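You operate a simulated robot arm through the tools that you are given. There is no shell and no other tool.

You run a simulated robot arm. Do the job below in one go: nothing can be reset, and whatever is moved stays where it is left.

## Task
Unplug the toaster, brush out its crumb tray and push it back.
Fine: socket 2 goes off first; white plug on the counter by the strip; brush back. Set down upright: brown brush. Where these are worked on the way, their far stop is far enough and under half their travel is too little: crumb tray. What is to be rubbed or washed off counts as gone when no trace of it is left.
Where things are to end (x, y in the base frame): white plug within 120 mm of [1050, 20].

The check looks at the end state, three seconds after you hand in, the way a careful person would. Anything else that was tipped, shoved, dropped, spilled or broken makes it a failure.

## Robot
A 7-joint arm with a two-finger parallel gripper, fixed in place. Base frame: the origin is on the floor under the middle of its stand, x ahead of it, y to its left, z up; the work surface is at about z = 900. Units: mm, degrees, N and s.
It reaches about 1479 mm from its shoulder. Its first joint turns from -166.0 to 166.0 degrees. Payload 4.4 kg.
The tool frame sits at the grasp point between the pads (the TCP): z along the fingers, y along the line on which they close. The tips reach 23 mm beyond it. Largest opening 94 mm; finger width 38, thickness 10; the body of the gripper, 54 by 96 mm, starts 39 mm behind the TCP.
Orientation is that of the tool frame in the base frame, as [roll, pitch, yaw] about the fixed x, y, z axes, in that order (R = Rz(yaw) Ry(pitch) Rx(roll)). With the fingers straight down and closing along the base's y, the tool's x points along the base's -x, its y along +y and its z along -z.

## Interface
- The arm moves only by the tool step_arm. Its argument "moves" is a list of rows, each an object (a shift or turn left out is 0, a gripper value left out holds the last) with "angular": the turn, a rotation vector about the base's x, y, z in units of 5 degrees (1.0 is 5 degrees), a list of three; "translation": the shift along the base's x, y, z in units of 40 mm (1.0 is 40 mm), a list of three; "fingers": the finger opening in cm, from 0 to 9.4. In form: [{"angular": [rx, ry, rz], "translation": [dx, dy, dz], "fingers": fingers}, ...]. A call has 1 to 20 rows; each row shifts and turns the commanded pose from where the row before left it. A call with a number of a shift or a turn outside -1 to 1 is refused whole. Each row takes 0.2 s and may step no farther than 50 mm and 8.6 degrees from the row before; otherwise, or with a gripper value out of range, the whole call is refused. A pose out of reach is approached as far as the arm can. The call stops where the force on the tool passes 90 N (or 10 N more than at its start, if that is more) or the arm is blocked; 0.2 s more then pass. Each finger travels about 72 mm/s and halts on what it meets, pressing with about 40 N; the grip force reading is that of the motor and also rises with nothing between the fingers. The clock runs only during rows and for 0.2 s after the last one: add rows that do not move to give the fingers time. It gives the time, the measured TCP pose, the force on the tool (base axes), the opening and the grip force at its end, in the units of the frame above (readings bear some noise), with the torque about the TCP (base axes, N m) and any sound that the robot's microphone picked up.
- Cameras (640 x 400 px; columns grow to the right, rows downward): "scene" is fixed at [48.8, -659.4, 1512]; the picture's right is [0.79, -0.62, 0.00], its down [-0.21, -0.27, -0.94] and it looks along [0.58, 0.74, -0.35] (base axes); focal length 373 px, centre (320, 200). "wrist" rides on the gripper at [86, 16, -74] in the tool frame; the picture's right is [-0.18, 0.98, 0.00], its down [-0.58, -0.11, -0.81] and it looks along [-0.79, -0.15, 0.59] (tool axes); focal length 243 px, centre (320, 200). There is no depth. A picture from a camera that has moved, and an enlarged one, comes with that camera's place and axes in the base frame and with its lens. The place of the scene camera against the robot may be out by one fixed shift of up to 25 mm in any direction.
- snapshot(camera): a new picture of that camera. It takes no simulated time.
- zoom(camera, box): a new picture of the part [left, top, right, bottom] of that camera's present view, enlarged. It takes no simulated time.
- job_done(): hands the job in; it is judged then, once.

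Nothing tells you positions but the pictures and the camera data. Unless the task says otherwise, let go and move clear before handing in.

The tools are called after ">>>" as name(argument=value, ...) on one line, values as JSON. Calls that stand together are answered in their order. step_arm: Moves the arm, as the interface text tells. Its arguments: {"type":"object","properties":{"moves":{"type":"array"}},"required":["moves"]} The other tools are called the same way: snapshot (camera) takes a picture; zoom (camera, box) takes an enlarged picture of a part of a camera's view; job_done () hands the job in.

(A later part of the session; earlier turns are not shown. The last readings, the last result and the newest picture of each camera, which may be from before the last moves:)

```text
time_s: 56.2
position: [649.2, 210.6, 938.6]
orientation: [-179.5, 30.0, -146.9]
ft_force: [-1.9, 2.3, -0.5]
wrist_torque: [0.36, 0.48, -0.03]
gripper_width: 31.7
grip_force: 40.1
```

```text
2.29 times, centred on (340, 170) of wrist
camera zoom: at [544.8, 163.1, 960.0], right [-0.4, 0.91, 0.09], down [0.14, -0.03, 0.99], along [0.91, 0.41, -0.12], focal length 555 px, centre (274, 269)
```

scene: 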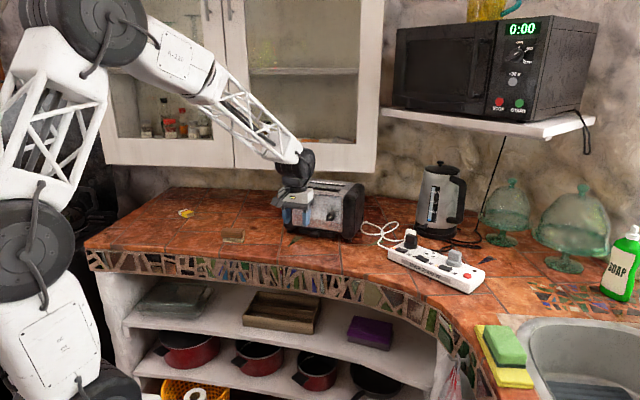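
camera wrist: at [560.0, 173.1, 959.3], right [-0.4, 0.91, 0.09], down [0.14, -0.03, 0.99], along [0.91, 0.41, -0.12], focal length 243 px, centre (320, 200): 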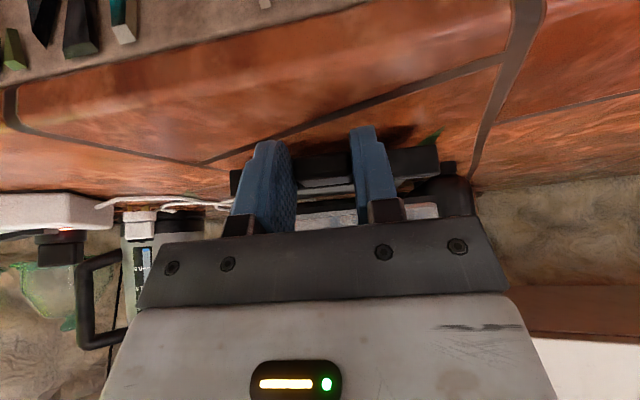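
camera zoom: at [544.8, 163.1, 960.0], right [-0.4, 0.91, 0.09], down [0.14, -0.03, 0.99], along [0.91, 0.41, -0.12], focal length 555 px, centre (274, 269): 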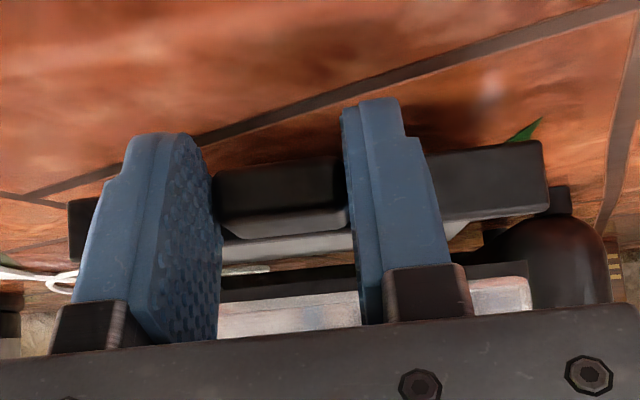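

The tray is out about 125 mm with the crumbs fully exposed, and its rear is still held under the toaster. I'll release the handle and retreat along the finger axis to look at the tray.

>>> step_arm(moves=[{"fingers": 3.6}, {"fingers": 4.4}, {"fingers": 5.4}, {}, {"translation": [-0.21, -0.136, 0.43]}, {"translation": [-0.42, -0.27, 0.86]}, {"translation": [-0.42, -0.27, 0.86]}, {"translation": [-0.1, -0.07, 0.9]}, {}])

>>> snapshot(camera="wrist")

>>> zoom(camera="scene", box=[250, 190, 378, 270])

```text
time_s: 58.2
position: [604.1, 181.1, 1060.9]
orientation: [-179.5, 29.9, -147.0]
ft_force: [-0.1, -0.5, -0.3]
wrist_torque: [-0.01, -0.01, 0.0]
gripper_width: 54.3
grip_force: 0.1
```

```text
taken
camera wrist: at [499.1, 133.4, 1082.1], right [-0.4, 0.91, 0.08], down [0.14, -0.03, 0.99], along [0.91, 0.41, -0.12], focal length 243 px, centre (320, 200)
```

wrist: 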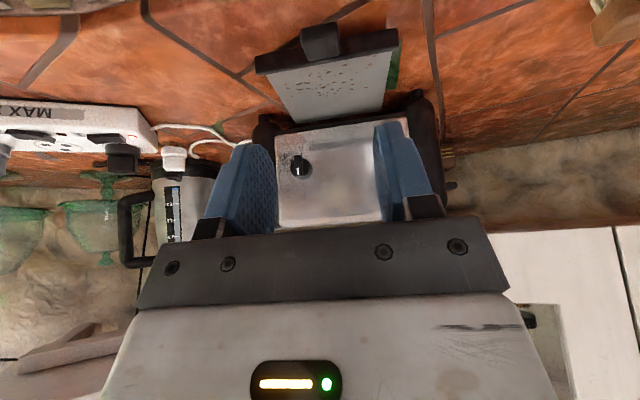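

```text
5.00 times, centred on (314, 230) of scene
camera zoom: at [48.8, -659.4, 1512.0], right [0.79, -0.62, 0.0], down [-0.21, -0.27, -0.94], along [0.58, 0.74, -0.35], focal length 1864 px, centre (350, 50)
```

zoom: 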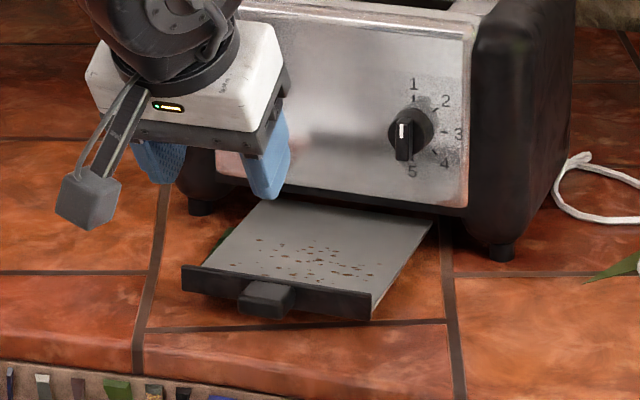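

The crumbs are exposed on the front-middle of the tray. I'll go to the brush, straightening the tool on the way.

>>> step_arm(moves=[{"translation": [-0.57, 0.8, 0.3], "angular": [-0.41, 0.63, 0]}, {"translation": [-0.57, 0.8, 0], "angular": [-0.41, 0.63, 0]}, {"translation": [-0.57, 0.8, 0], "angular": [-0.41, 0.63, 0]}, {"translation": [-0.57, 0.8, 0], "angular": [-0.41, 0.63, 0]}, {"translation": [-0.57, 0.8, 0], "angular": [-0.41, 0.63, 0]}, {"translation": [-0.57, 0.8, 0], "angular": [-0.41, 0.63, 0]}, {"translation": [-0.57, 0.8, 0], "angular": [-0.41, 0.63, 0]}, {"translation": [-0.57, 0.8, 0], "angular": [-0.41, 0.63, 0], "fingers": 9.4}, {}])

>>> snapshot(camera="wrist")

>>> snapshot(camera="scene")

```text
time_s: 60.2
position: [420.4, 436.8, 1070.5]
orientation: [-179.5, -0.1, -147.0]
ft_force: [0.2, -0.3, 0.6]
wrist_torque: [0.01, 0.03, -0.01]
gripper_width: 93.9
grip_force: 0.1
```

```text
taken
camera wrist: at [338.0, 402.6, 1146.1], right [-0.38, 0.92, -0.01], down [0.54, 0.23, 0.81], along [0.75, 0.3, -0.59], focal length 243 px, centre (320, 200)
```

wrist: 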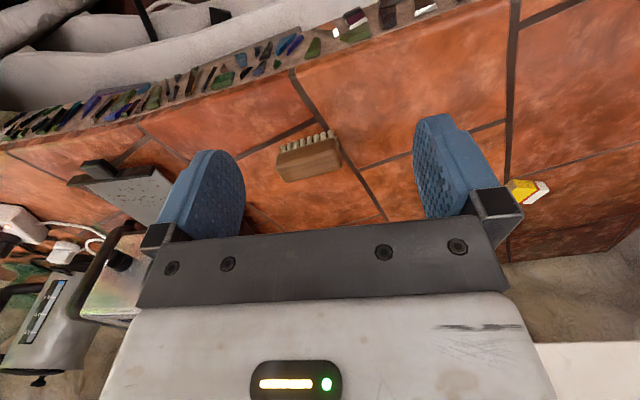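

```text
taken
```

scene: 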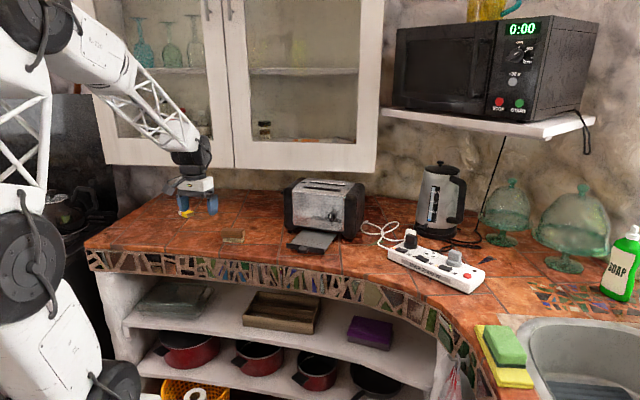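

>>> zoom(camera="wrist", box=[260, 115, 360, 195])

>>> zoom(camera="scene", box=[213, 225, 253, 250])

>>> step_arm(moves=[{"translation": [-0.54, 0.84, 0]}, {"translation": [-0.54, 0.84, 0]}, {}])

>>> zoom(camera="wrist", box=[180, 110, 320, 200])

```text
5.00 times, centred on (310, 155) of wrist
camera zoom: at [338.0, 402.6, 1146.1], right [-0.38, 0.92, -0.01], down [0.54, 0.23, 0.81], along [0.75, 0.3, -0.59], focal length 1213 px, centre (370, 425)
```

zoom: 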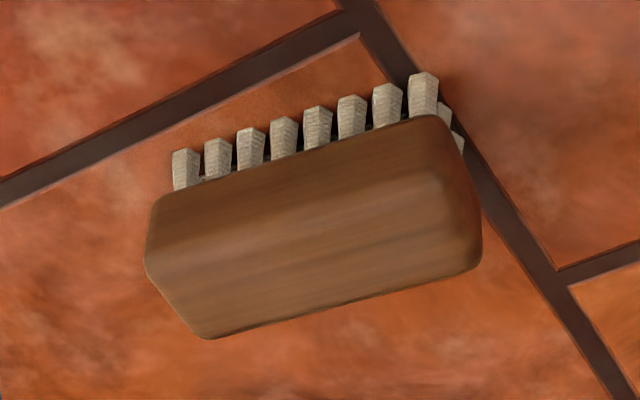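

```text
16.00 times, centred on (233, 238) of scene
camera zoom: at [48.8, -659.4, 1512.0], right [0.79, -0.62, 0.0], down [-0.21, -0.27, -0.94], along [0.58, 0.74, -0.35], focal length 5964 px, centre (1712, -400)
```

zoom: 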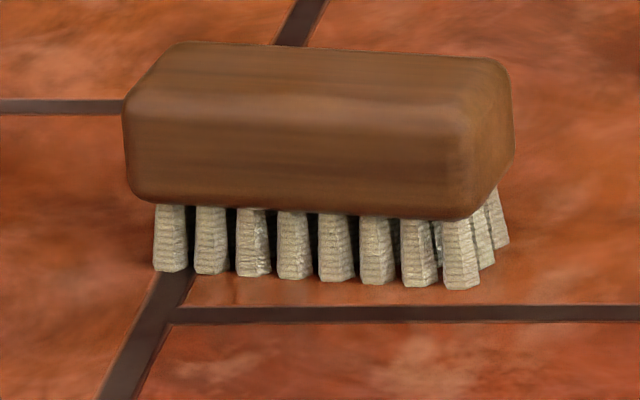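

```text
time_s: 61.0
position: [378.6, 503.9, 1071.4]
orientation: [-179.7, -0.1, -146.8]
ft_force: [-0.7, 1.1, -1.2]
wrist_torque: [0.0, 0.0, -0.01]
gripper_width: 94.0
grip_force: 0.0
```

```text
4.44 times, centred on (250, 155) of wrist
camera zoom: at [296.1, 470.9, 1146.9], right [-0.38, 0.92, -0.01], down [0.54, 0.23, 0.81], along [0.75, 0.3, -0.59], focal length 1078 px, centre (631, 400)
```

zoom: 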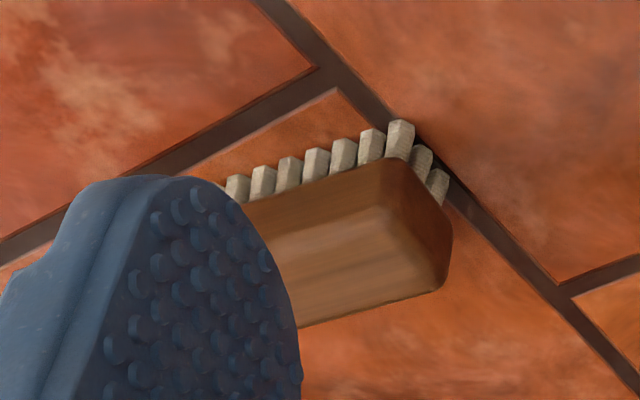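

The brush triangulates to a centre of about (543, 474), with its long axis at -45°, bristle tips on the counter at z 900 and its top near 940. I'll turn the gripper across its short side and hover above it.

>>> step_arm(moves=[{"translation": [0.257, -0.047, 0], "angular": [0, 0, -0.97], "fingers": 6.5}, {"translation": [0.257, -0.047, 0], "angular": [0, 0, -0.97]}, {"translation": [0.257, -0.047, 0], "angular": [0, 0, -0.97]}, {"translation": [0.257, -0.047, 0], "angular": [0, 0, -0.97]}, {"translation": [0.257, -0.047, 0], "angular": [0, 0, -0.97]}, {"translation": [0.257, -0.047, 0], "angular": [0, 0, -0.97]}, {"translation": [0.257, -0.047, 0], "angular": [0, 0, -0.97]}, {"translation": [0.257, -0.047, 0], "angular": [0, 0, -0.97]}, {"translation": [0.257, -0.047, 0], "angular": [0, 0, -0.97]}, {"translation": [0.257, -0.047, 0], "angular": [0, 0, -0.97]}, {"translation": [0.257, -0.047, 0], "angular": [0, 0, -0.97]}, {"translation": [0.257, -0.047, 0], "angular": [0, 0, -0.97]}, {"translation": [0.257, -0.047, 0], "angular": [0, 0, -0.97]}, {"translation": [0.257, -0.047, 0], "angular": [0, 0, -0.97]}, {"translation": [0.257, -0.047, 0], "angular": [0, 0, -0.97]}, {"translation": [0.257, -0.047, 0], "angular": [0, 0, -0.97]}, {}])

>>> snapshot(camera="wrist")

>>> snapshot(camera="scene")

```text
time_s: 64.6
position: [542.3, 473.2, 1070.8]
orientation: [-179.5, -0.1, 135.4]
ft_force: [0.1, 0.8, -0.1]
wrist_torque: [-0.04, 0.0, 0.03]
gripper_width: 65.0
grip_force: 0.1
```

```text
taken
camera wrist: at [491.8, 544.8, 1146.3], right [0.82, 0.57, -0.01], down [0.34, -0.48, 0.81], along [0.46, -0.66, -0.59], focal length 243 px, centre (320, 200)
```

wrist: 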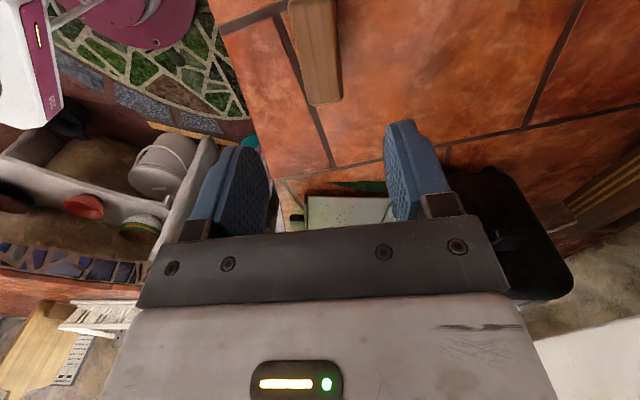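

```text
taken
```

scene: 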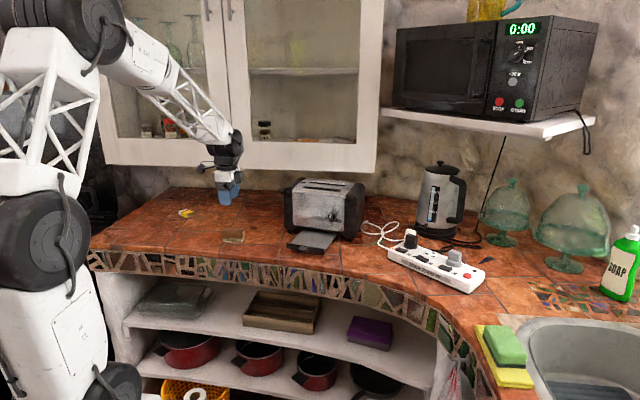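

>>> zoom(camera="wrist", box=[240, 0, 400, 110])

```text
3.64 times, centred on (320, 55) of wrist
camera zoom: at [491.8, 544.8, 1146.3], right [0.82, 0.57, -0.01], down [0.34, -0.48, 0.81], along [0.46, -0.66, -0.59], focal length 882 px, centre (320, 727)
```

zoom: 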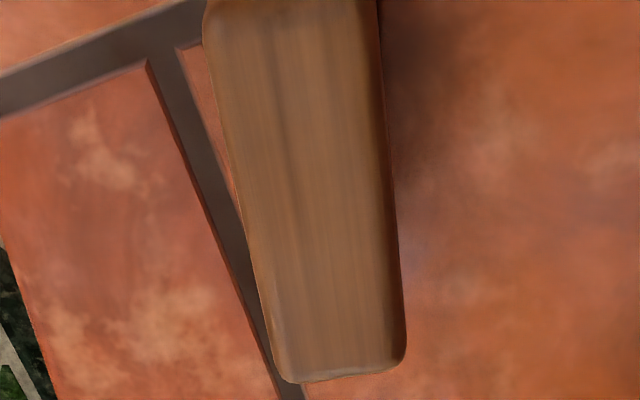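

>>> step_arm(moves=[{"translation": [0.048, -0.093, -0.6], "angular": [0.07, -0.07, -0.2]}, {"translation": [0, 0, -0.8]}, {"translation": [0, 0, -0.8]}, {"translation": [0, 0, -0.5]}, {}])

>>> zoom(camera="scene", box=[193, 195, 273, 255])

>>> snapshot(camera="wrist")

```text
time_s: 65.8
position: [541.6, 470.4, 963.1]
orientation: [180.0, -0.1, 134.5]
ft_force: [0.6, 0.7, -0.8]
wrist_torque: [-0.01, 0.03, 0.0]
gripper_width: 64.8
grip_force: 0.2
```

```text
6.67 times, centred on (233, 225) of scene
camera zoom: at [48.8, -659.4, 1512.0], right [0.79, -0.62, 0.0], down [-0.21, -0.27, -0.94], along [0.58, 0.74, -0.35], focal length 2485 px, centre (900, 33)
```

zoom: 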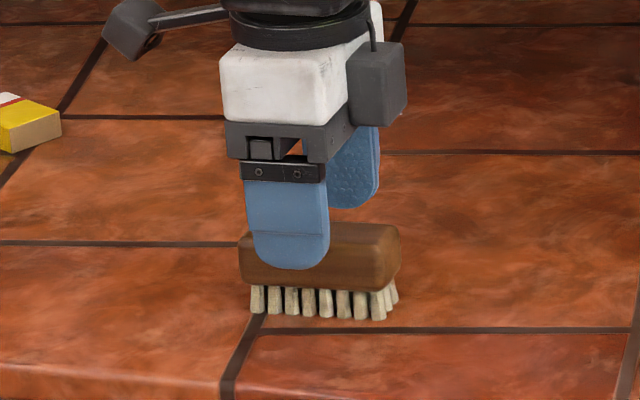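

```text
taken
camera wrist: at [493.5, 542.9, 1038.7], right [0.83, 0.56, 0.0], down [0.33, -0.49, 0.81], along [0.45, -0.67, -0.59], focal length 243 px, centre (320, 200)
```

wrist: 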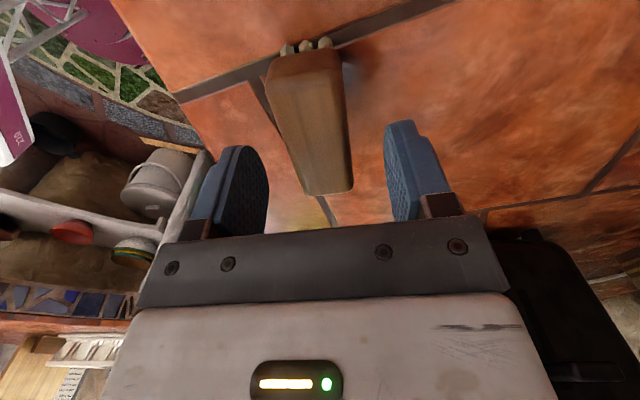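

The wrist projection and the scene view agree that the gripper is centred on the brush. I'll descend to grip the wooden block.

>>> step_arm(moves=[{"translation": [0.02, 0, -0.4]}, {"translation": [0, 0, -0.25]}, {}, {"fingers": 3.6}, {"fingers": 3.0}, {"fingers": 0}, {}, {}])

>>> zoom(camera="scene", box=[193, 195, 273, 255])

>>> snapshot(camera="wrist")

```text
time_s: 67.6
position: [544.0, 469.0, 937.9]
orientation: [179.9, 0.0, 134.5]
ft_force: [-0.7, -0.1, 0.6]
wrist_torque: [-0.01, -0.02, -0.01]
gripper_width: 33.0
grip_force: 40.2
```

```text
6.67 times, centred on (233, 225) of scene
camera zoom: at [48.8, -659.4, 1512.0], right [0.79, -0.62, 0.0], down [-0.21, -0.27, -0.94], along [0.58, 0.74, -0.35], focal length 2485 px, centre (900, 33)
```

zoom: 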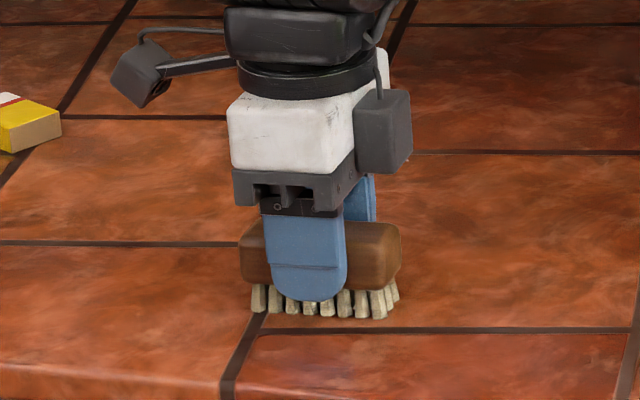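

```text
taken
camera wrist: at [494.6, 542.2, 1012.7], right [0.83, 0.56, 0.0], down [0.33, -0.49, 0.81], along [0.45, -0.67, -0.59], focal length 243 px, centre (320, 200)
```

wrist: 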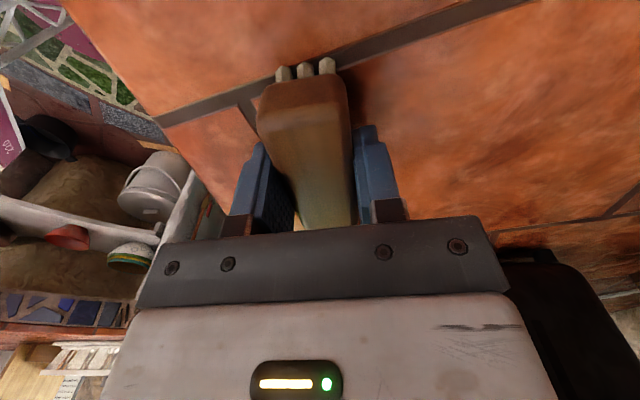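

The brush is held across its block at 33 mm. I'll lift it and carry it, turning, to a spot from which the tray and crumbs can be seen past it.

>>> step_arm(moves=[{"translation": [0, 0, 0.3]}, {"translation": [0, 0, 0.9]}, {"translation": [0, 0, 1]}, {"translation": [0, 0, 0.8]}, {"translation": [0.214, -0.577, 0], "angular": [0, 0, 0.98]}, {"translation": [0.214, -0.577, 0], "angular": [0, 0, 0.98]}, {"translation": [0.214, -0.577, 0], "angular": [0, 0, 0.98]}, {"translation": [0.214, -0.577, 0], "angular": [0, 0, 0.98]}, {"translation": [0.214, -0.577, 0], "angular": [0, 0, 0.98]}, {"translation": [0.214, -0.577, 0], "angular": [0, 0, 0.98]}, {"translation": [0.214, -0.577, 0], "angular": [0, 0, 0.98]}, {"translation": [0.214, -0.577, 0], "angular": [0, 0, 0.98]}, {"translation": [0.214, -0.577, 0], "angular": [0, 0, 0.98]}, {"translation": [0.214, -0.577, 0], "angular": [0, 0, 0.98]}, {"translation": [0.214, -0.577, 0], "angular": [0, 0, 0.98]}, {"translation": [0.214, -0.577, 0], "angular": [0, 0, 0.98]}, {"translation": [0.214, -0.577, 0], "angular": [0, 0, 0.98]}, {"translation": [0.214, -0.577, 0], "angular": [0, 0, 0.98]}, {"translation": [0.214, -0.577, 0], "angular": [0, 0, 0.98]}, {"translation": [0.214, -0.577, 0], "angular": [0, 0, 0.98]}])

>>> snapshot(camera="wrist")

>>> snapshot(camera="scene")

```text
time_s: 71.8
position: [682.8, 99.8, 1057.8]
orientation: [180.0, -0.1, -147.0]
ft_force: [0.9, -0.1, -1.1]
wrist_torque: [0.02, 0.02, 0.02]
gripper_width: 33.2
grip_force: 40.0
```

```text
taken
camera wrist: at [600.7, 66.6, 1132.8], right [-0.38, 0.92, 0.0], down [0.55, 0.23, 0.81], along [0.74, 0.31, -0.59], focal length 243 px, centre (320, 200)
```

wrist: 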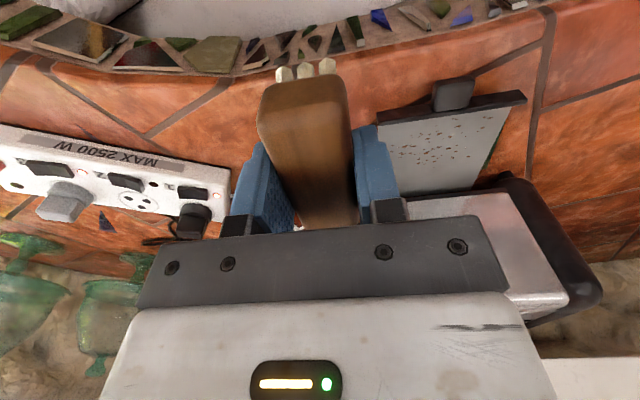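

```text
taken
```

scene: 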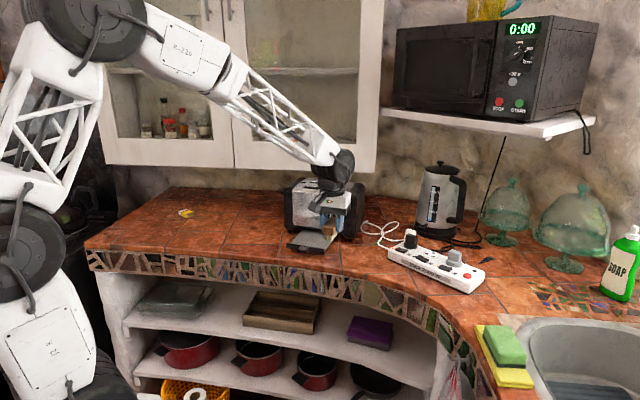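

The tray and crumbs are visible beside the held brush. I'll zoom on them and take a second lateral view to get the floor height and the crumb extent.

>>> zoom(camera="wrist", box=[365, 75, 535, 195])

>>> step_arm(moves=[{"translation": [0.4, -0.63, 0]}, {"translation": [0.4, -0.63, 0]}, {}])

>>> zoom(camera="wrist", box=[405, 65, 585, 195])

>>> zoom(camera="scene", box=[280, 220, 344, 260])

```text
3.33 times, centred on (450, 135) of wrist
camera zoom: at [600.7, 66.6, 1132.8], right [-0.38, 0.92, 0.0], down [0.55, 0.23, 0.81], along [0.74, 0.31, -0.59], focal length 809 px, centre (-113, 417)
```

zoom: 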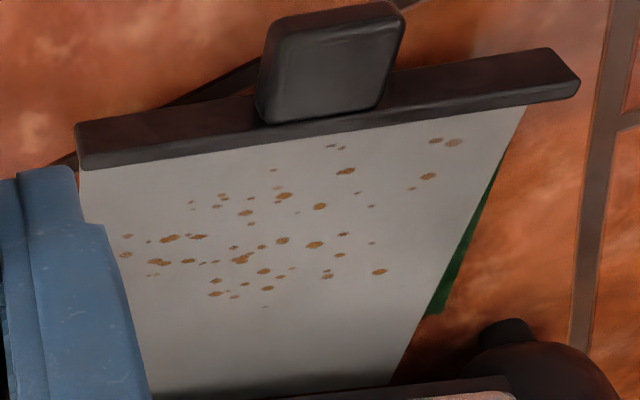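

```text
time_s: 72.6
position: [715.2, 50.3, 1057.6]
orientation: [-180.0, -0.1, -147.1]
ft_force: [0.3, -0.1, 0.0]
wrist_torque: [-0.01, 0.03, 0.01]
gripper_width: 33.2
grip_force: 39.6
```

```text
3.08 times, centred on (495, 130) of wrist
camera zoom: at [632.7, 16.7, 1132.8], right [-0.38, 0.93, 0.0], down [0.55, 0.22, 0.81], along [0.74, 0.31, -0.59], focal length 746 px, centre (-218, 415)
```

zoom: 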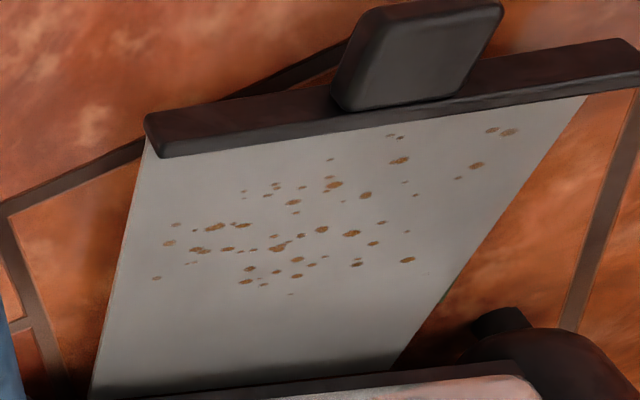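

```text
10.00 times, centred on (312, 240) of scene
camera zoom: at [48.8, -659.4, 1512.0], right [0.79, -0.62, 0.0], down [-0.21, -0.27, -0.94], along [0.58, 0.74, -0.35], focal length 3727 px, centre (400, -200)
```

zoom: 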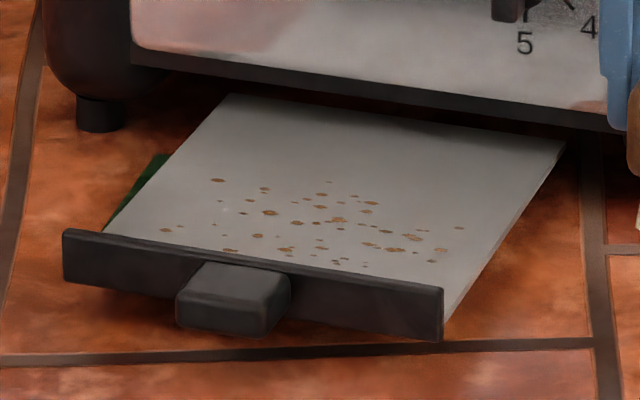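

The crumbs lie on a flat tray floor at z ≈ 921, from 20 to 91 mm behind the tray front and ±54 mm sideways. Bristle length runs along the tray, so I'll sweep sideways. I'm moving above the start of the first stroke.

>>> step_arm(moves=[{"translation": [0.155, 0.857, 0]}, {"translation": [0.155, 0.857, 0]}, {"translation": [0.155, 0.857, 0]}, {"translation": [0.155, 0.857, 0]}, {"translation": [0.155, 0.857, 0]}, {"translation": [0, 0, -0.7]}, {"translation": [0, 0, -0.7]}, {"translation": [0, 0, -0.6]}, {}, {}])

>>> snapshot(camera="wrist")

>>> zoom(camera="scene", box=[270, 190, 366, 260])

```text
time_s: 74.8
position: [746.7, 221.2, 977.6]
orientation: [-180.0, 0.0, -147.1]
ft_force: [0.1, 0.0, -1.9]
wrist_torque: [-0.01, -0.03, 0.0]
gripper_width: 33.1
grip_force: 40.9
```

```text
taken
camera wrist: at [663.8, 187.5, 1052.5], right [-0.38, 0.93, 0.0], down [0.55, 0.22, 0.81], along [0.74, 0.31, -0.59], focal length 243 px, centre (320, 200)
```

wrist: 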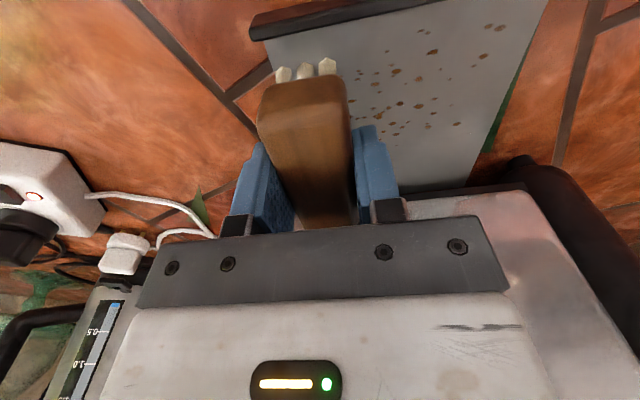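

```text
5.71 times, centred on (318, 225) of scene
camera zoom: at [48.8, -659.4, 1512.0], right [0.79, -0.62, 0.0], down [-0.21, -0.27, -0.94], along [0.58, 0.74, -0.35], focal length 2130 px, centre (331, 57)
```

zoom: 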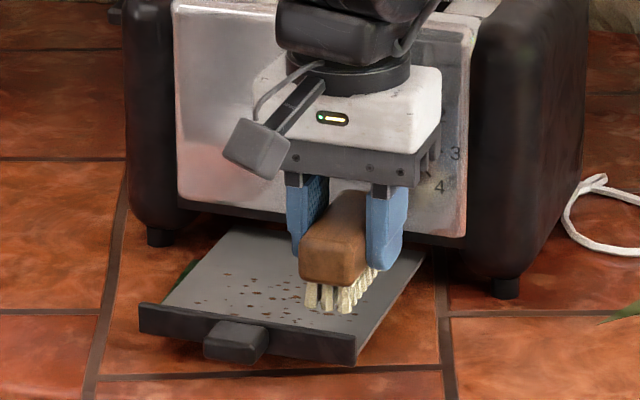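

>>> step_arm(moves=[{"translation": [0, 0, -0.2]}, {"translation": [0, 0, -0.1]}, {"translation": [0, 0, -0.05]}, {}])

>>> step_arm(moves=[{"translation": [0, 0, -0.05]}, {}])

>>> step_arm(moves=[{"translation": [0, 0, -0.04]}, {}])

>>> zoom(camera="scene", box=[290, 215, 346, 250])

```text
time_s: 75.8
position: [746.7, 221.3, 966.4]
orientation: [180.0, 0.1, -147.0]
ft_force: [-13.4, -4.8, 29.8]
wrist_torque: [0.8, -1.99, 0.0]
gripper_width: 33.0
grip_force: 39.8
```

```text
time_s: 76.4
position: [746.3, 220.7, 965.8]
orientation: [-180.0, 0.2, -147.1]
ft_force: [-27.3, -11.6, 69.6]
wrist_torque: [1.71, -4.36, -0.05]
gripper_width: 33.0
grip_force: 40.2
```

```text
time_s: 76.8
position: [747.4, 222.4, 966.6]
orientation: [-179.9, 0.3, -147.2]
ft_force: [1.0, 0.3, 6.8]
wrist_torque: [0.1, -0.28, -0.04]
gripper_width: 33.3
grip_force: 39.8
stopped in row 2: the force on the tool passed its limit at 92 N (the readings are from after the stop); the commanded pose is now the measured one
```

```text
11.43 times, centred on (318, 232) of scene
camera zoom: at [48.8, -659.4, 1512.0], right [0.79, -0.62, 0.0], down [-0.21, -0.27, -0.94], along [0.58, 0.74, -0.35], focal length 4260 px, centre (343, -171)
```

zoom: 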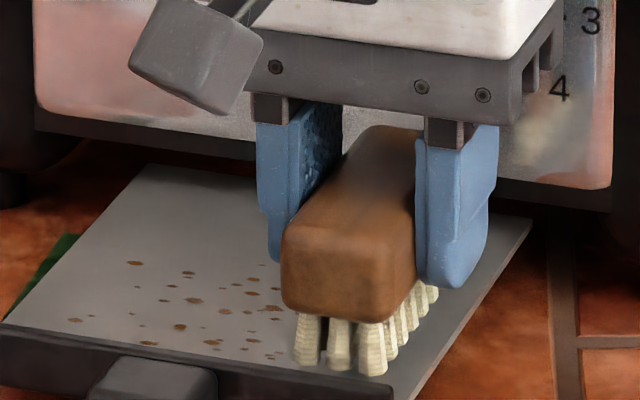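

Contact came about 8 mm higher than expected and the force rose quickly. I'm lifting now and checking what touched before going on.

>>> step_arm(moves=[{"translation": [0, 0, 0.3]}, {"translation": [0, 0, 0.3]}, {}])

>>> zoom(camera="scene", box=[270, 190, 366, 260])

>>> snapshot(camera="wrist")

```text
time_s: 77.6
position: [749.3, 219.7, 988.3]
orientation: [-179.9, 0.4, -147.2]
ft_force: [0.0, -1.1, -0.2]
wrist_torque: [-0.01, 0.01, 0.0]
gripper_width: 33.1
grip_force: 39.7
```

```text
5.71 times, centred on (318, 225) of scene
camera zoom: at [48.8, -659.4, 1512.0], right [0.79, -0.62, 0.0], down [-0.21, -0.27, -0.94], along [0.58, 0.74, -0.35], focal length 2130 px, centre (331, 57)
```

zoom: 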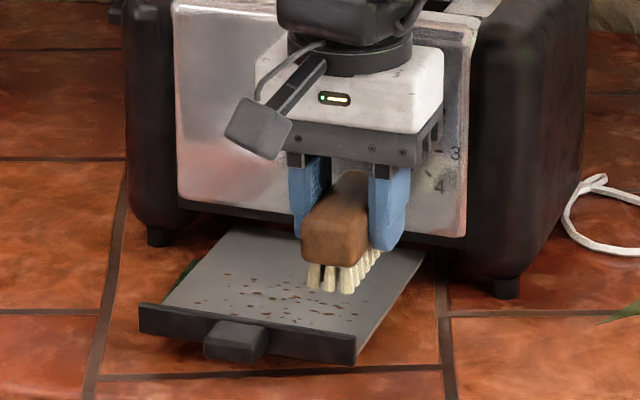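

```text
taken
camera wrist: at [665.6, 188.0, 1063.2], right [-0.38, 0.93, 0.0], down [0.54, 0.22, 0.81], along [0.75, 0.31, -0.59], focal length 243 px, centre (320, 200)
```

wrist: 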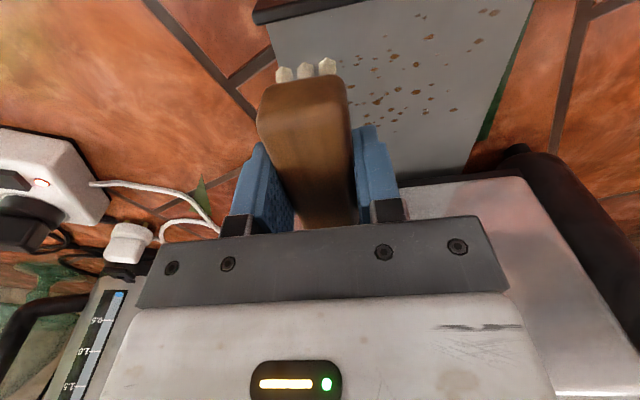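

>>> step_arm(moves=[{"translation": [-0.516, 0.714, 0]}, {"translation": [-0.516, 0.714, 0]}, {}])

>>> step_arm(moves=[{"translation": [0, 0, -0.3]}, {"translation": [0, 0, -0.1]}, {}])

>>> zoom(camera="scene", box=[270, 190, 366, 260])

```text
time_s: 78.4
position: [704.6, 278.1, 987.7]
orientation: [-179.9, 0.3, -147.1]
ft_force: [-0.1, 0.2, -1.3]
wrist_torque: [-0.03, 0.01, -0.03]
gripper_width: 33.3
grip_force: 39.9
```

```text
time_s: 79.2
position: [704.4, 278.5, 972.9]
orientation: [-180.0, 0.3, -147.2]
ft_force: [0.3, -0.6, -0.2]
wrist_torque: [-0.01, -0.02, 0.02]
gripper_width: 33.2
grip_force: 40.1
```

```text
5.71 times, centred on (318, 225) of scene
camera zoom: at [48.8, -659.4, 1512.0], right [0.79, -0.62, 0.0], down [-0.21, -0.27, -0.94], along [0.58, 0.74, -0.35], focal length 2130 px, centre (331, 57)
```

zoom: 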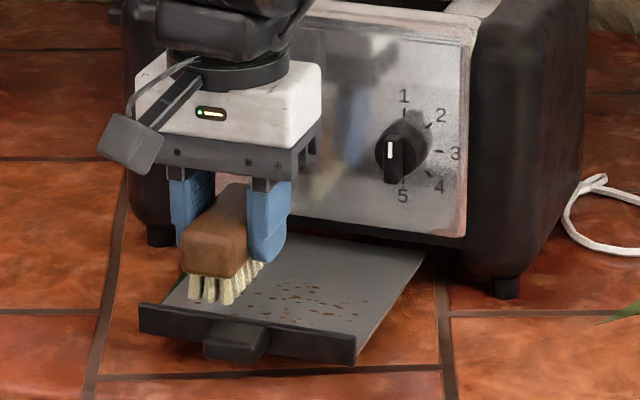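

>>> step_arm(moves=[{"translation": [0, 0, -0.05]}, {"translation": [0, 0, -0.05]}, {}])

```text
time_s: 80.0
position: [706.0, 278.0, 969.7]
orientation: [-179.9, 0.2, -147.2]
ft_force: [-0.5, 0.2, -0.5]
wrist_torque: [0.03, -0.01, -0.01]
gripper_width: 33.3
grip_force: 40.1
```

>>> step_arm(moves=[{"translation": [0, 0, -0.05]}, {}])

>>> zoom(camera="scene", box=[286, 220, 334, 250])

```text
time_s: 80.6
position: [706.3, 278.3, 967.3]
orientation: [-180.0, 0.3, -147.1]
ft_force: [0.8, 0.1, -0.7]
wrist_torque: [-0.02, -0.04, 0.01]
gripper_width: 33.2
grip_force: 39.7
```

```text
13.33 times, centred on (310, 235) of scene
camera zoom: at [48.8, -659.4, 1512.0], right [0.79, -0.62, 0.0], down [-0.21, -0.27, -0.94], along [0.58, 0.74, -0.35], focal length 4970 px, centre (453, -267)
```

zoom: 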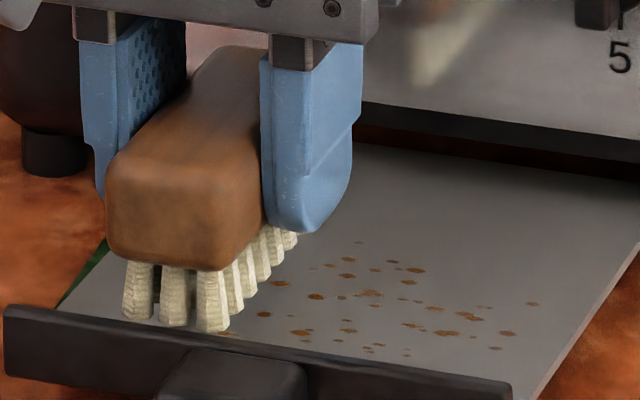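

>>> step_arm(moves=[{"translation": [0, 0, -0.05]}, {}])

```text
time_s: 81.2
position: [706.4, 278.2, 964.1]
orientation: [-179.9, 0.3, -147.1]
ft_force: [-0.1, -1.1, 0.4]
wrist_torque: [-0.01, 0.0, 0.0]
gripper_width: 33.2
grip_force: 39.9
```

No contact here, so the earlier touch was at the knob side and not the tray floor. I'll continue down gently.

>>> step_arm(moves=[{"translation": [0, 0, -0.05]}, {}])

>>> step_arm(moves=[{"translation": [0, 0, -0.04]}, {}])

```text
time_s: 81.8
position: [706.5, 278.6, 962.6]
orientation: [-179.8, 0.3, -147.1]
ft_force: [1.0, -0.1, -0.5]
wrist_torque: [-0.04, 0.04, 0.0]
gripper_width: 33.2
grip_force: 40.6
```

```text
time_s: 82.4
position: [707.4, 278.0, 961.6]
orientation: [-179.9, 0.2, -147.1]
ft_force: [-0.1, 0.9, -0.9]
wrist_torque: [0.02, 0.0, 0.01]
gripper_width: 32.9
grip_force: 39.9
```

>>> step_arm(moves=[{"translation": [0, 0, -0.04]}, {}])

>>> step_arm(moves=[{"translation": [0, 0, -0.03]}, {}])

```text
time_s: 83.0
position: [705.5, 279.8, 959.4]
orientation: [-179.9, 0.3, -147.0]
ft_force: [0.6, -0.1, -1.4]
wrist_torque: [0.0, -0.01, 0.01]
gripper_width: 33.1
grip_force: 40.0
```

```text
time_s: 83.6
position: [706.4, 278.8, 958.4]
orientation: [-179.9, 0.3, -147.1]
ft_force: [-1.4, 0.8, -1.4]
wrist_torque: [-0.04, 0.0, 0.0]
gripper_width: 33.0
grip_force: 39.6
```

>>> step_arm(moves=[{"translation": [0, 0, -0.03]}, {}])

>>> zoom(camera="scene", box=[286, 220, 334, 250])

```text
time_s: 84.2
position: [706.5, 277.9, 957.4]
orientation: [-179.9, 0.4, -147.1]
ft_force: [-0.2, -1.0, 2.5]
wrist_torque: [-0.03, 0.09, 0.01]
gripper_width: 33.1
grip_force: 39.5
```

```text
13.33 times, centred on (310, 235) of scene
camera zoom: at [48.8, -659.4, 1512.0], right [0.79, -0.62, 0.0], down [-0.21, -0.27, -0.94], along [0.58, 0.74, -0.35], focal length 4970 px, centre (453, -267)
```

zoom: 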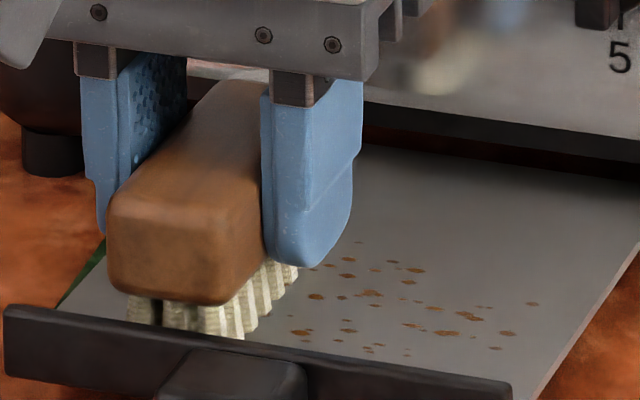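

I now understand the earlier touch. A small box on the far side of the gripper, about 50 mm ahead and 48 mm above the grasp point, met the knob. The floor contact here is at TCP z 957, as measured, so I'll press lightly and start sweeping sideways, staying nearer the lip when close to the knob side.

>>> step_arm(moves=[{"translation": [0, 0, -0.02]}, {}])

>>> step_arm(moves=[{"translation": [-0.17, 0.262, 0]}, {"translation": [-0.17, 0.262, 0]}, {"translation": [0.17, -0.262, 0]}, {"translation": [0.17, -0.262, 0]}, {"translation": [0.17, -0.262, 0]}, {"translation": [0.17, -0.262, 0]}, {}])

>>> zoom(camera="scene", box=[280, 215, 344, 255])

```text
time_s: 84.8
position: [706.3, 278.4, 956.8]
orientation: [-179.9, 0.3, -147.1]
ft_force: [-0.8, 1.9, 9.8]
wrist_torque: [-0.15, 0.4, -0.13]
gripper_width: 33.4
grip_force: 40.0
```

```text
time_s: 86.4
position: [720.4, 256.5, 956.1]
orientation: [-179.8, 0.3, -147.2]
ft_force: [-0.6, 2.8, 7.0]
wrist_torque: [-0.09, 0.3, -0.09]
gripper_width: 33.2
grip_force: 40.3
```

```text
10.00 times, centred on (312, 235) of scene
camera zoom: at [48.8, -659.4, 1512.0], right [0.79, -0.62, 0.0], down [-0.21, -0.27, -0.94], along [0.58, 0.74, -0.35], focal length 3727 px, centre (400, -150)
```

zoom: 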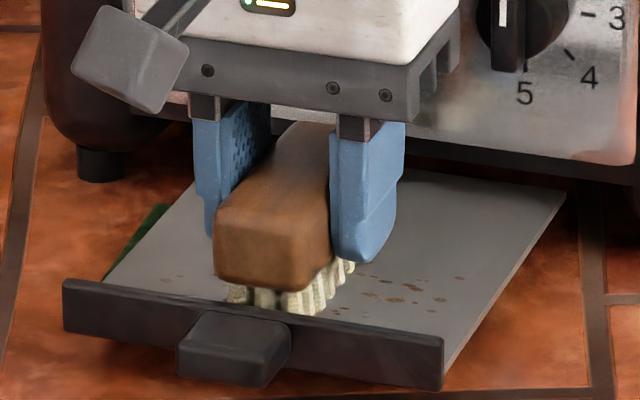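

The crumbs are coming off. The torque shows mainly the front bristles are pressing, so I'll level the brush by about 0.7° before continuing.

>>> step_arm(moves=[{"angular": [-0.076, 0.117, 0]}, {}])

```text
time_s: 87.0
position: [719.7, 257.6, 956.1]
orientation: [-179.9, -0.4, -147.1]
ft_force: [1.7, -2.4, 6.7]
wrist_torque: [0.1, -0.3, -0.09]
gripper_width: 33.2
grip_force: 39.9
```

>>> step_arm(moves=[{"angular": [0.035, -0.055, 0]}, {}])

```text
time_s: 87.6
position: [719.9, 257.9, 956.2]
orientation: [-179.9, -0.1, -147.2]
ft_force: [1.9, -1.9, 8.0]
wrist_torque: [0.03, -0.09, 0.01]
gripper_width: 33.3
grip_force: 40.3
```

The brush is level and pressing at about 8 N. I'll sweep at this row, then lift and shift 8 mm inward, and sweep the far part of the crumbs.

>>> step_arm(moves=[{"translation": [-0.17, 0.262, 0]}, {"translation": [-0.17, 0.262, 0]}, {"translation": [-0.17, 0.262, 0]}, {"translation": [-0.17, 0.262, 0]}, {"translation": [0, 0, 0.1]}, {"translation": [0.168, 0.109, 0]}, {"translation": [0, 0, -0.1]}, {"translation": [0.163, -0.252, 0]}, {"translation": [0.163, -0.252, 0]}, {"translation": [0.163, -0.252, 0]}, {"translation": [0.163, -0.252, 0]}, {"translation": [0.163, -0.252, 0]}, {}])

>>> zoom(camera="scene", box=[280, 215, 344, 255])

>>> snapshot(camera="wrist")

```text
time_s: 90.4
position: [733.1, 253.3, 956.4]
orientation: [-179.9, -0.1, -147.1]
ft_force: [-1.8, 4.1, 13.1]
wrist_torque: [0.12, 0.16, -0.03]
gripper_width: 33.2
grip_force: 39.9
```

```text
10.00 times, centred on (312, 235) of scene
camera zoom: at [48.8, -659.4, 1512.0], right [0.79, -0.62, 0.0], down [-0.21, -0.27, -0.94], along [0.58, 0.74, -0.35], focal length 3727 px, centre (400, -150)
```

zoom: 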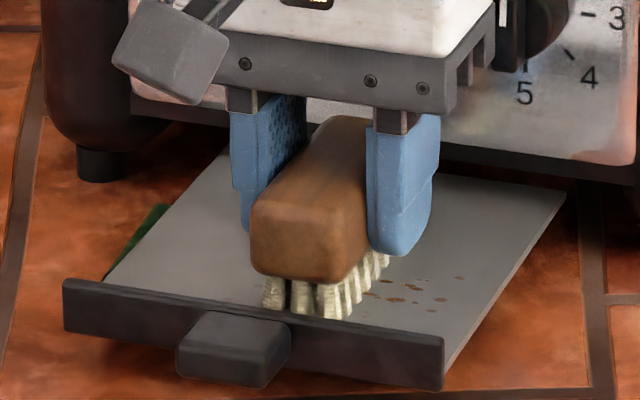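

```text
taken
camera wrist: at [650.5, 220.2, 1031.8], right [-0.38, 0.93, 0.0], down [0.55, 0.23, 0.81], along [0.75, 0.3, -0.59], focal length 243 px, centre (320, 200)
```

wrist: 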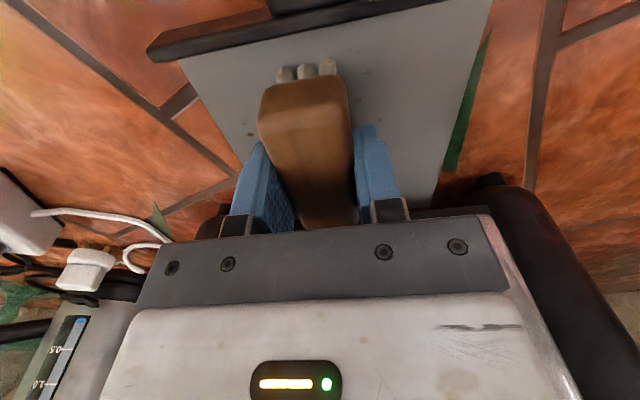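

>>> step_arm(moves=[{"translation": [-0.163, 0.252, 0]}, {"translation": [-0.163, 0.252, 0]}, {"translation": [-0.163, 0.252, 0]}, {"translation": [-0.163, 0.252, 0]}, {"translation": [-0.163, 0.252, 0]}, {"translation": [0, 0, 0.15]}, {"translation": [-0.335, -0.218, 0]}, {"translation": [0, 0, -0.15]}, {"translation": [0.163, -0.252, 0]}, {"translation": [0.163, -0.252, 0]}, {"translation": [0.163, -0.252, 0]}, {"translation": [0.163, -0.252, 0]}, {"translation": [0.163, -0.252, 0]}, {}])

>>> zoom(camera="scene", box=[280, 215, 344, 255])

```text
time_s: 93.4
position: [718.7, 244.7, 958.3]
orientation: [-179.9, -0.2, -147.1]
ft_force: [-1.2, 1.2, 6.9]
wrist_torque: [0.04, 0.12, -0.01]
gripper_width: 33.1
grip_force: 40.1
```

```text
10.00 times, centred on (312, 235) of scene
camera zoom: at [48.8, -659.4, 1512.0], right [0.79, -0.62, 0.0], down [-0.21, -0.27, -0.94], along [0.58, 0.74, -0.35], focal length 3727 px, centre (400, -150)
```

zoom: 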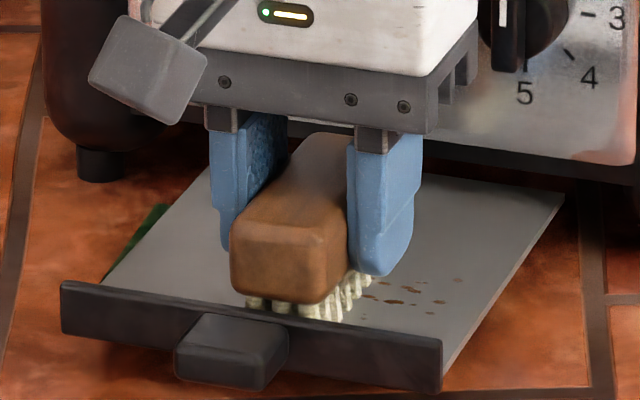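

>>> step_arm(moves=[{"translation": [0.163, -0.252, 0]}, {"translation": [0.163, -0.252, 0]}, {}])

>>> step_arm(moves=[{"translation": [0.15, -0.232, 0]}, {}])

>>> zoom(camera="scene", box=[280, 205, 360, 255])

>>> snapshot(camera="wrist")

```text
time_s: 94.2
position: [732.2, 225.9, 956.5]
orientation: [-179.9, -0.2, -147.0]
ft_force: [0.8, -0.2, 0.3]
wrist_torque: [0.05, -0.06, -0.02]
gripper_width: 33.2
grip_force: 40.2
```

```text
time_s: 94.8
position: [737.0, 217.0, 957.4]
orientation: [-179.9, -0.1, -147.1]
ft_force: [0.3, 0.5, -1.1]
wrist_torque: [0.01, 0.0, 0.0]
gripper_width: 33.3
grip_force: 40.1
```

```text
8.00 times, centred on (320, 230) of scene
camera zoom: at [48.8, -659.4, 1512.0], right [0.79, -0.62, 0.0], down [-0.21, -0.27, -0.94], along [0.58, 0.74, -0.35], focal length 2982 px, centre (320, -40)
```

zoom: 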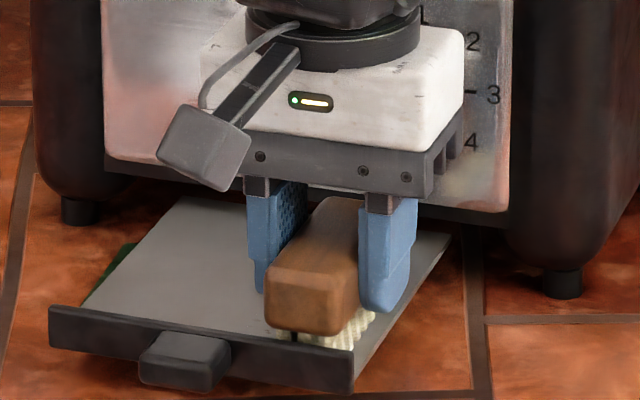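

```text
taken
camera wrist: at [655.3, 183.3, 1032.2], right [-0.38, 0.93, 0.0], down [0.55, 0.23, 0.81], along [0.75, 0.3, -0.59], focal length 243 px, centre (320, 200)
```

wrist: 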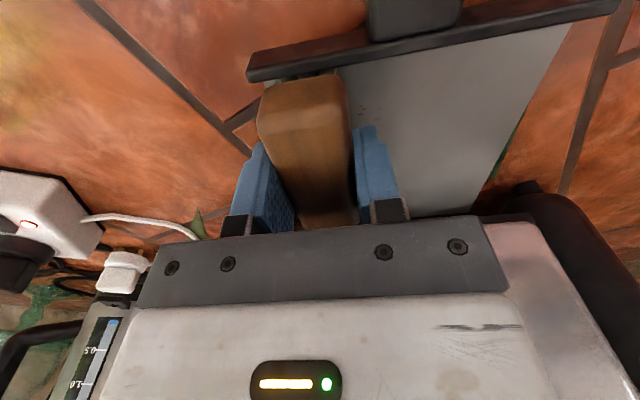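

The contact force dropped to zero on this side, so I'll lower slightly to regain contact.

>>> step_arm(moves=[{"translation": [0, 0, -0.03]}, {}])

```text
time_s: 95.4
position: [738.0, 218.1, 957.6]
orientation: [-179.9, 0.0, -147.0]
ft_force: [-1.5, 2.9, 10.9]
wrist_torque: [0.0, 0.18, -0.02]
gripper_width: 33.3
grip_force: 39.8
```

>>> step_arm(moves=[{"translation": [0.05, -0.08, 0]}, {"translation": [-0.136, 0.21, 0]}, {"translation": [-0.136, 0.21, 0]}, {"translation": [-0.136, 0.21, 0]}, {"translation": [-0.136, 0.21, 0]}, {"translation": [0.136, -0.21, 0]}, {"translation": [0.136, -0.21, 0]}, {"translation": [0.136, -0.21, 0]}, {"translation": [0.136, -0.21, 0]}, {}])

>>> zoom(camera="scene", box=[280, 205, 360, 255])

```text
time_s: 97.6
position: [737.8, 213.9, 956.5]
orientation: [-179.9, -0.2, -147.2]
ft_force: [-3.6, 6.4, 18.9]
wrist_torque: [0.43, -0.23, 0.11]
gripper_width: 33.2
grip_force: 40.2
```

```text
8.00 times, centred on (320, 230) of scene
camera zoom: at [48.8, -659.4, 1512.0], right [0.79, -0.62, 0.0], down [-0.21, -0.27, -0.94], along [0.58, 0.74, -0.35], focal length 2982 px, centre (320, -40)
```

zoom: 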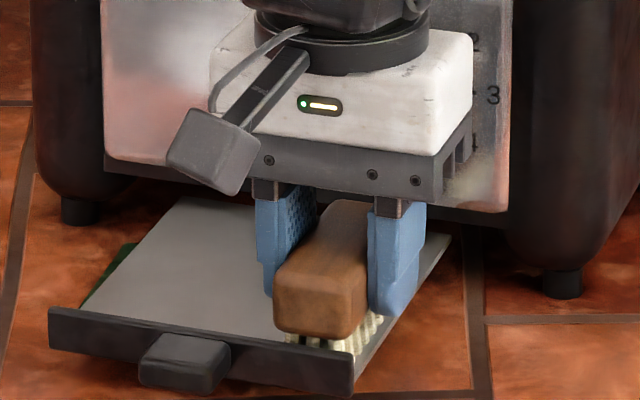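

I'll lift off and look at the whole tray for remaining crumbs.

>>> step_arm(moves=[{"translation": [0, 0, 0.4]}, {"translation": [-0.1, -0.1, 0.9]}, {"translation": [-0.3, -0.5, 0.8]}, {"translation": [-0.4, -0.8, 0.3]}, {"translation": [-0.4, -0.8, 0]}, {"translation": [-0.2, -0.7, 0]}, {}])

>>> snapshot(camera="wrist")

>>> zoom(camera="scene", box=[280, 215, 344, 255])

```text
time_s: 99.2
position: [683.5, 98.5, 1051.8]
orientation: [-179.9, -0.1, -147.1]
ft_force: [-0.1, 0.1, -0.5]
wrist_torque: [0.0, -0.01, 0.0]
gripper_width: 33.3
grip_force: 40.0
```

```text
taken
camera wrist: at [600.4, 64.2, 1127.3], right [-0.38, 0.93, 0.0], down [0.55, 0.23, 0.81], along [0.75, 0.3, -0.59], focal length 243 px, centre (320, 200)
```

wrist: 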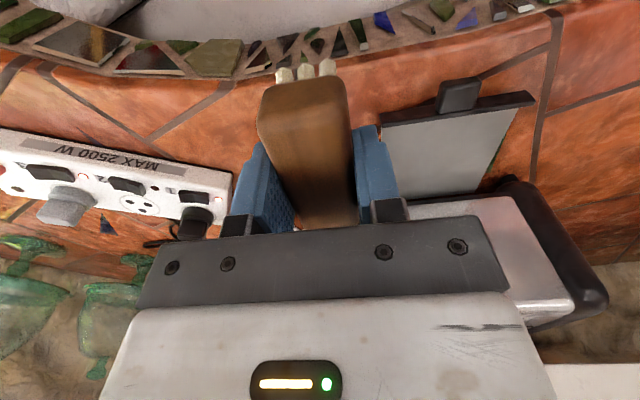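

```text
10.00 times, centred on (312, 235) of scene
camera zoom: at [48.8, -659.4, 1512.0], right [0.79, -0.62, 0.0], down [-0.21, -0.27, -0.94], along [0.58, 0.74, -0.35], focal length 3727 px, centre (400, -150)
```

zoom: 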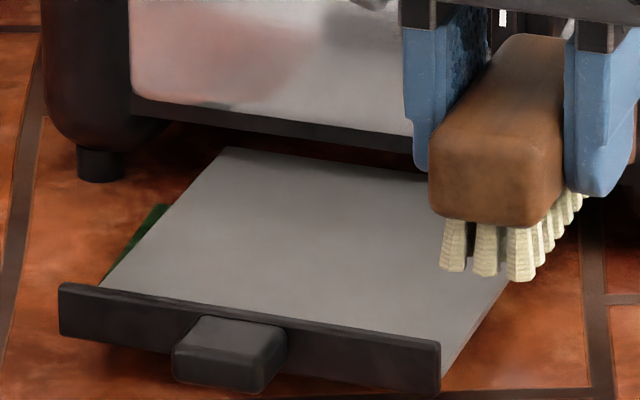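

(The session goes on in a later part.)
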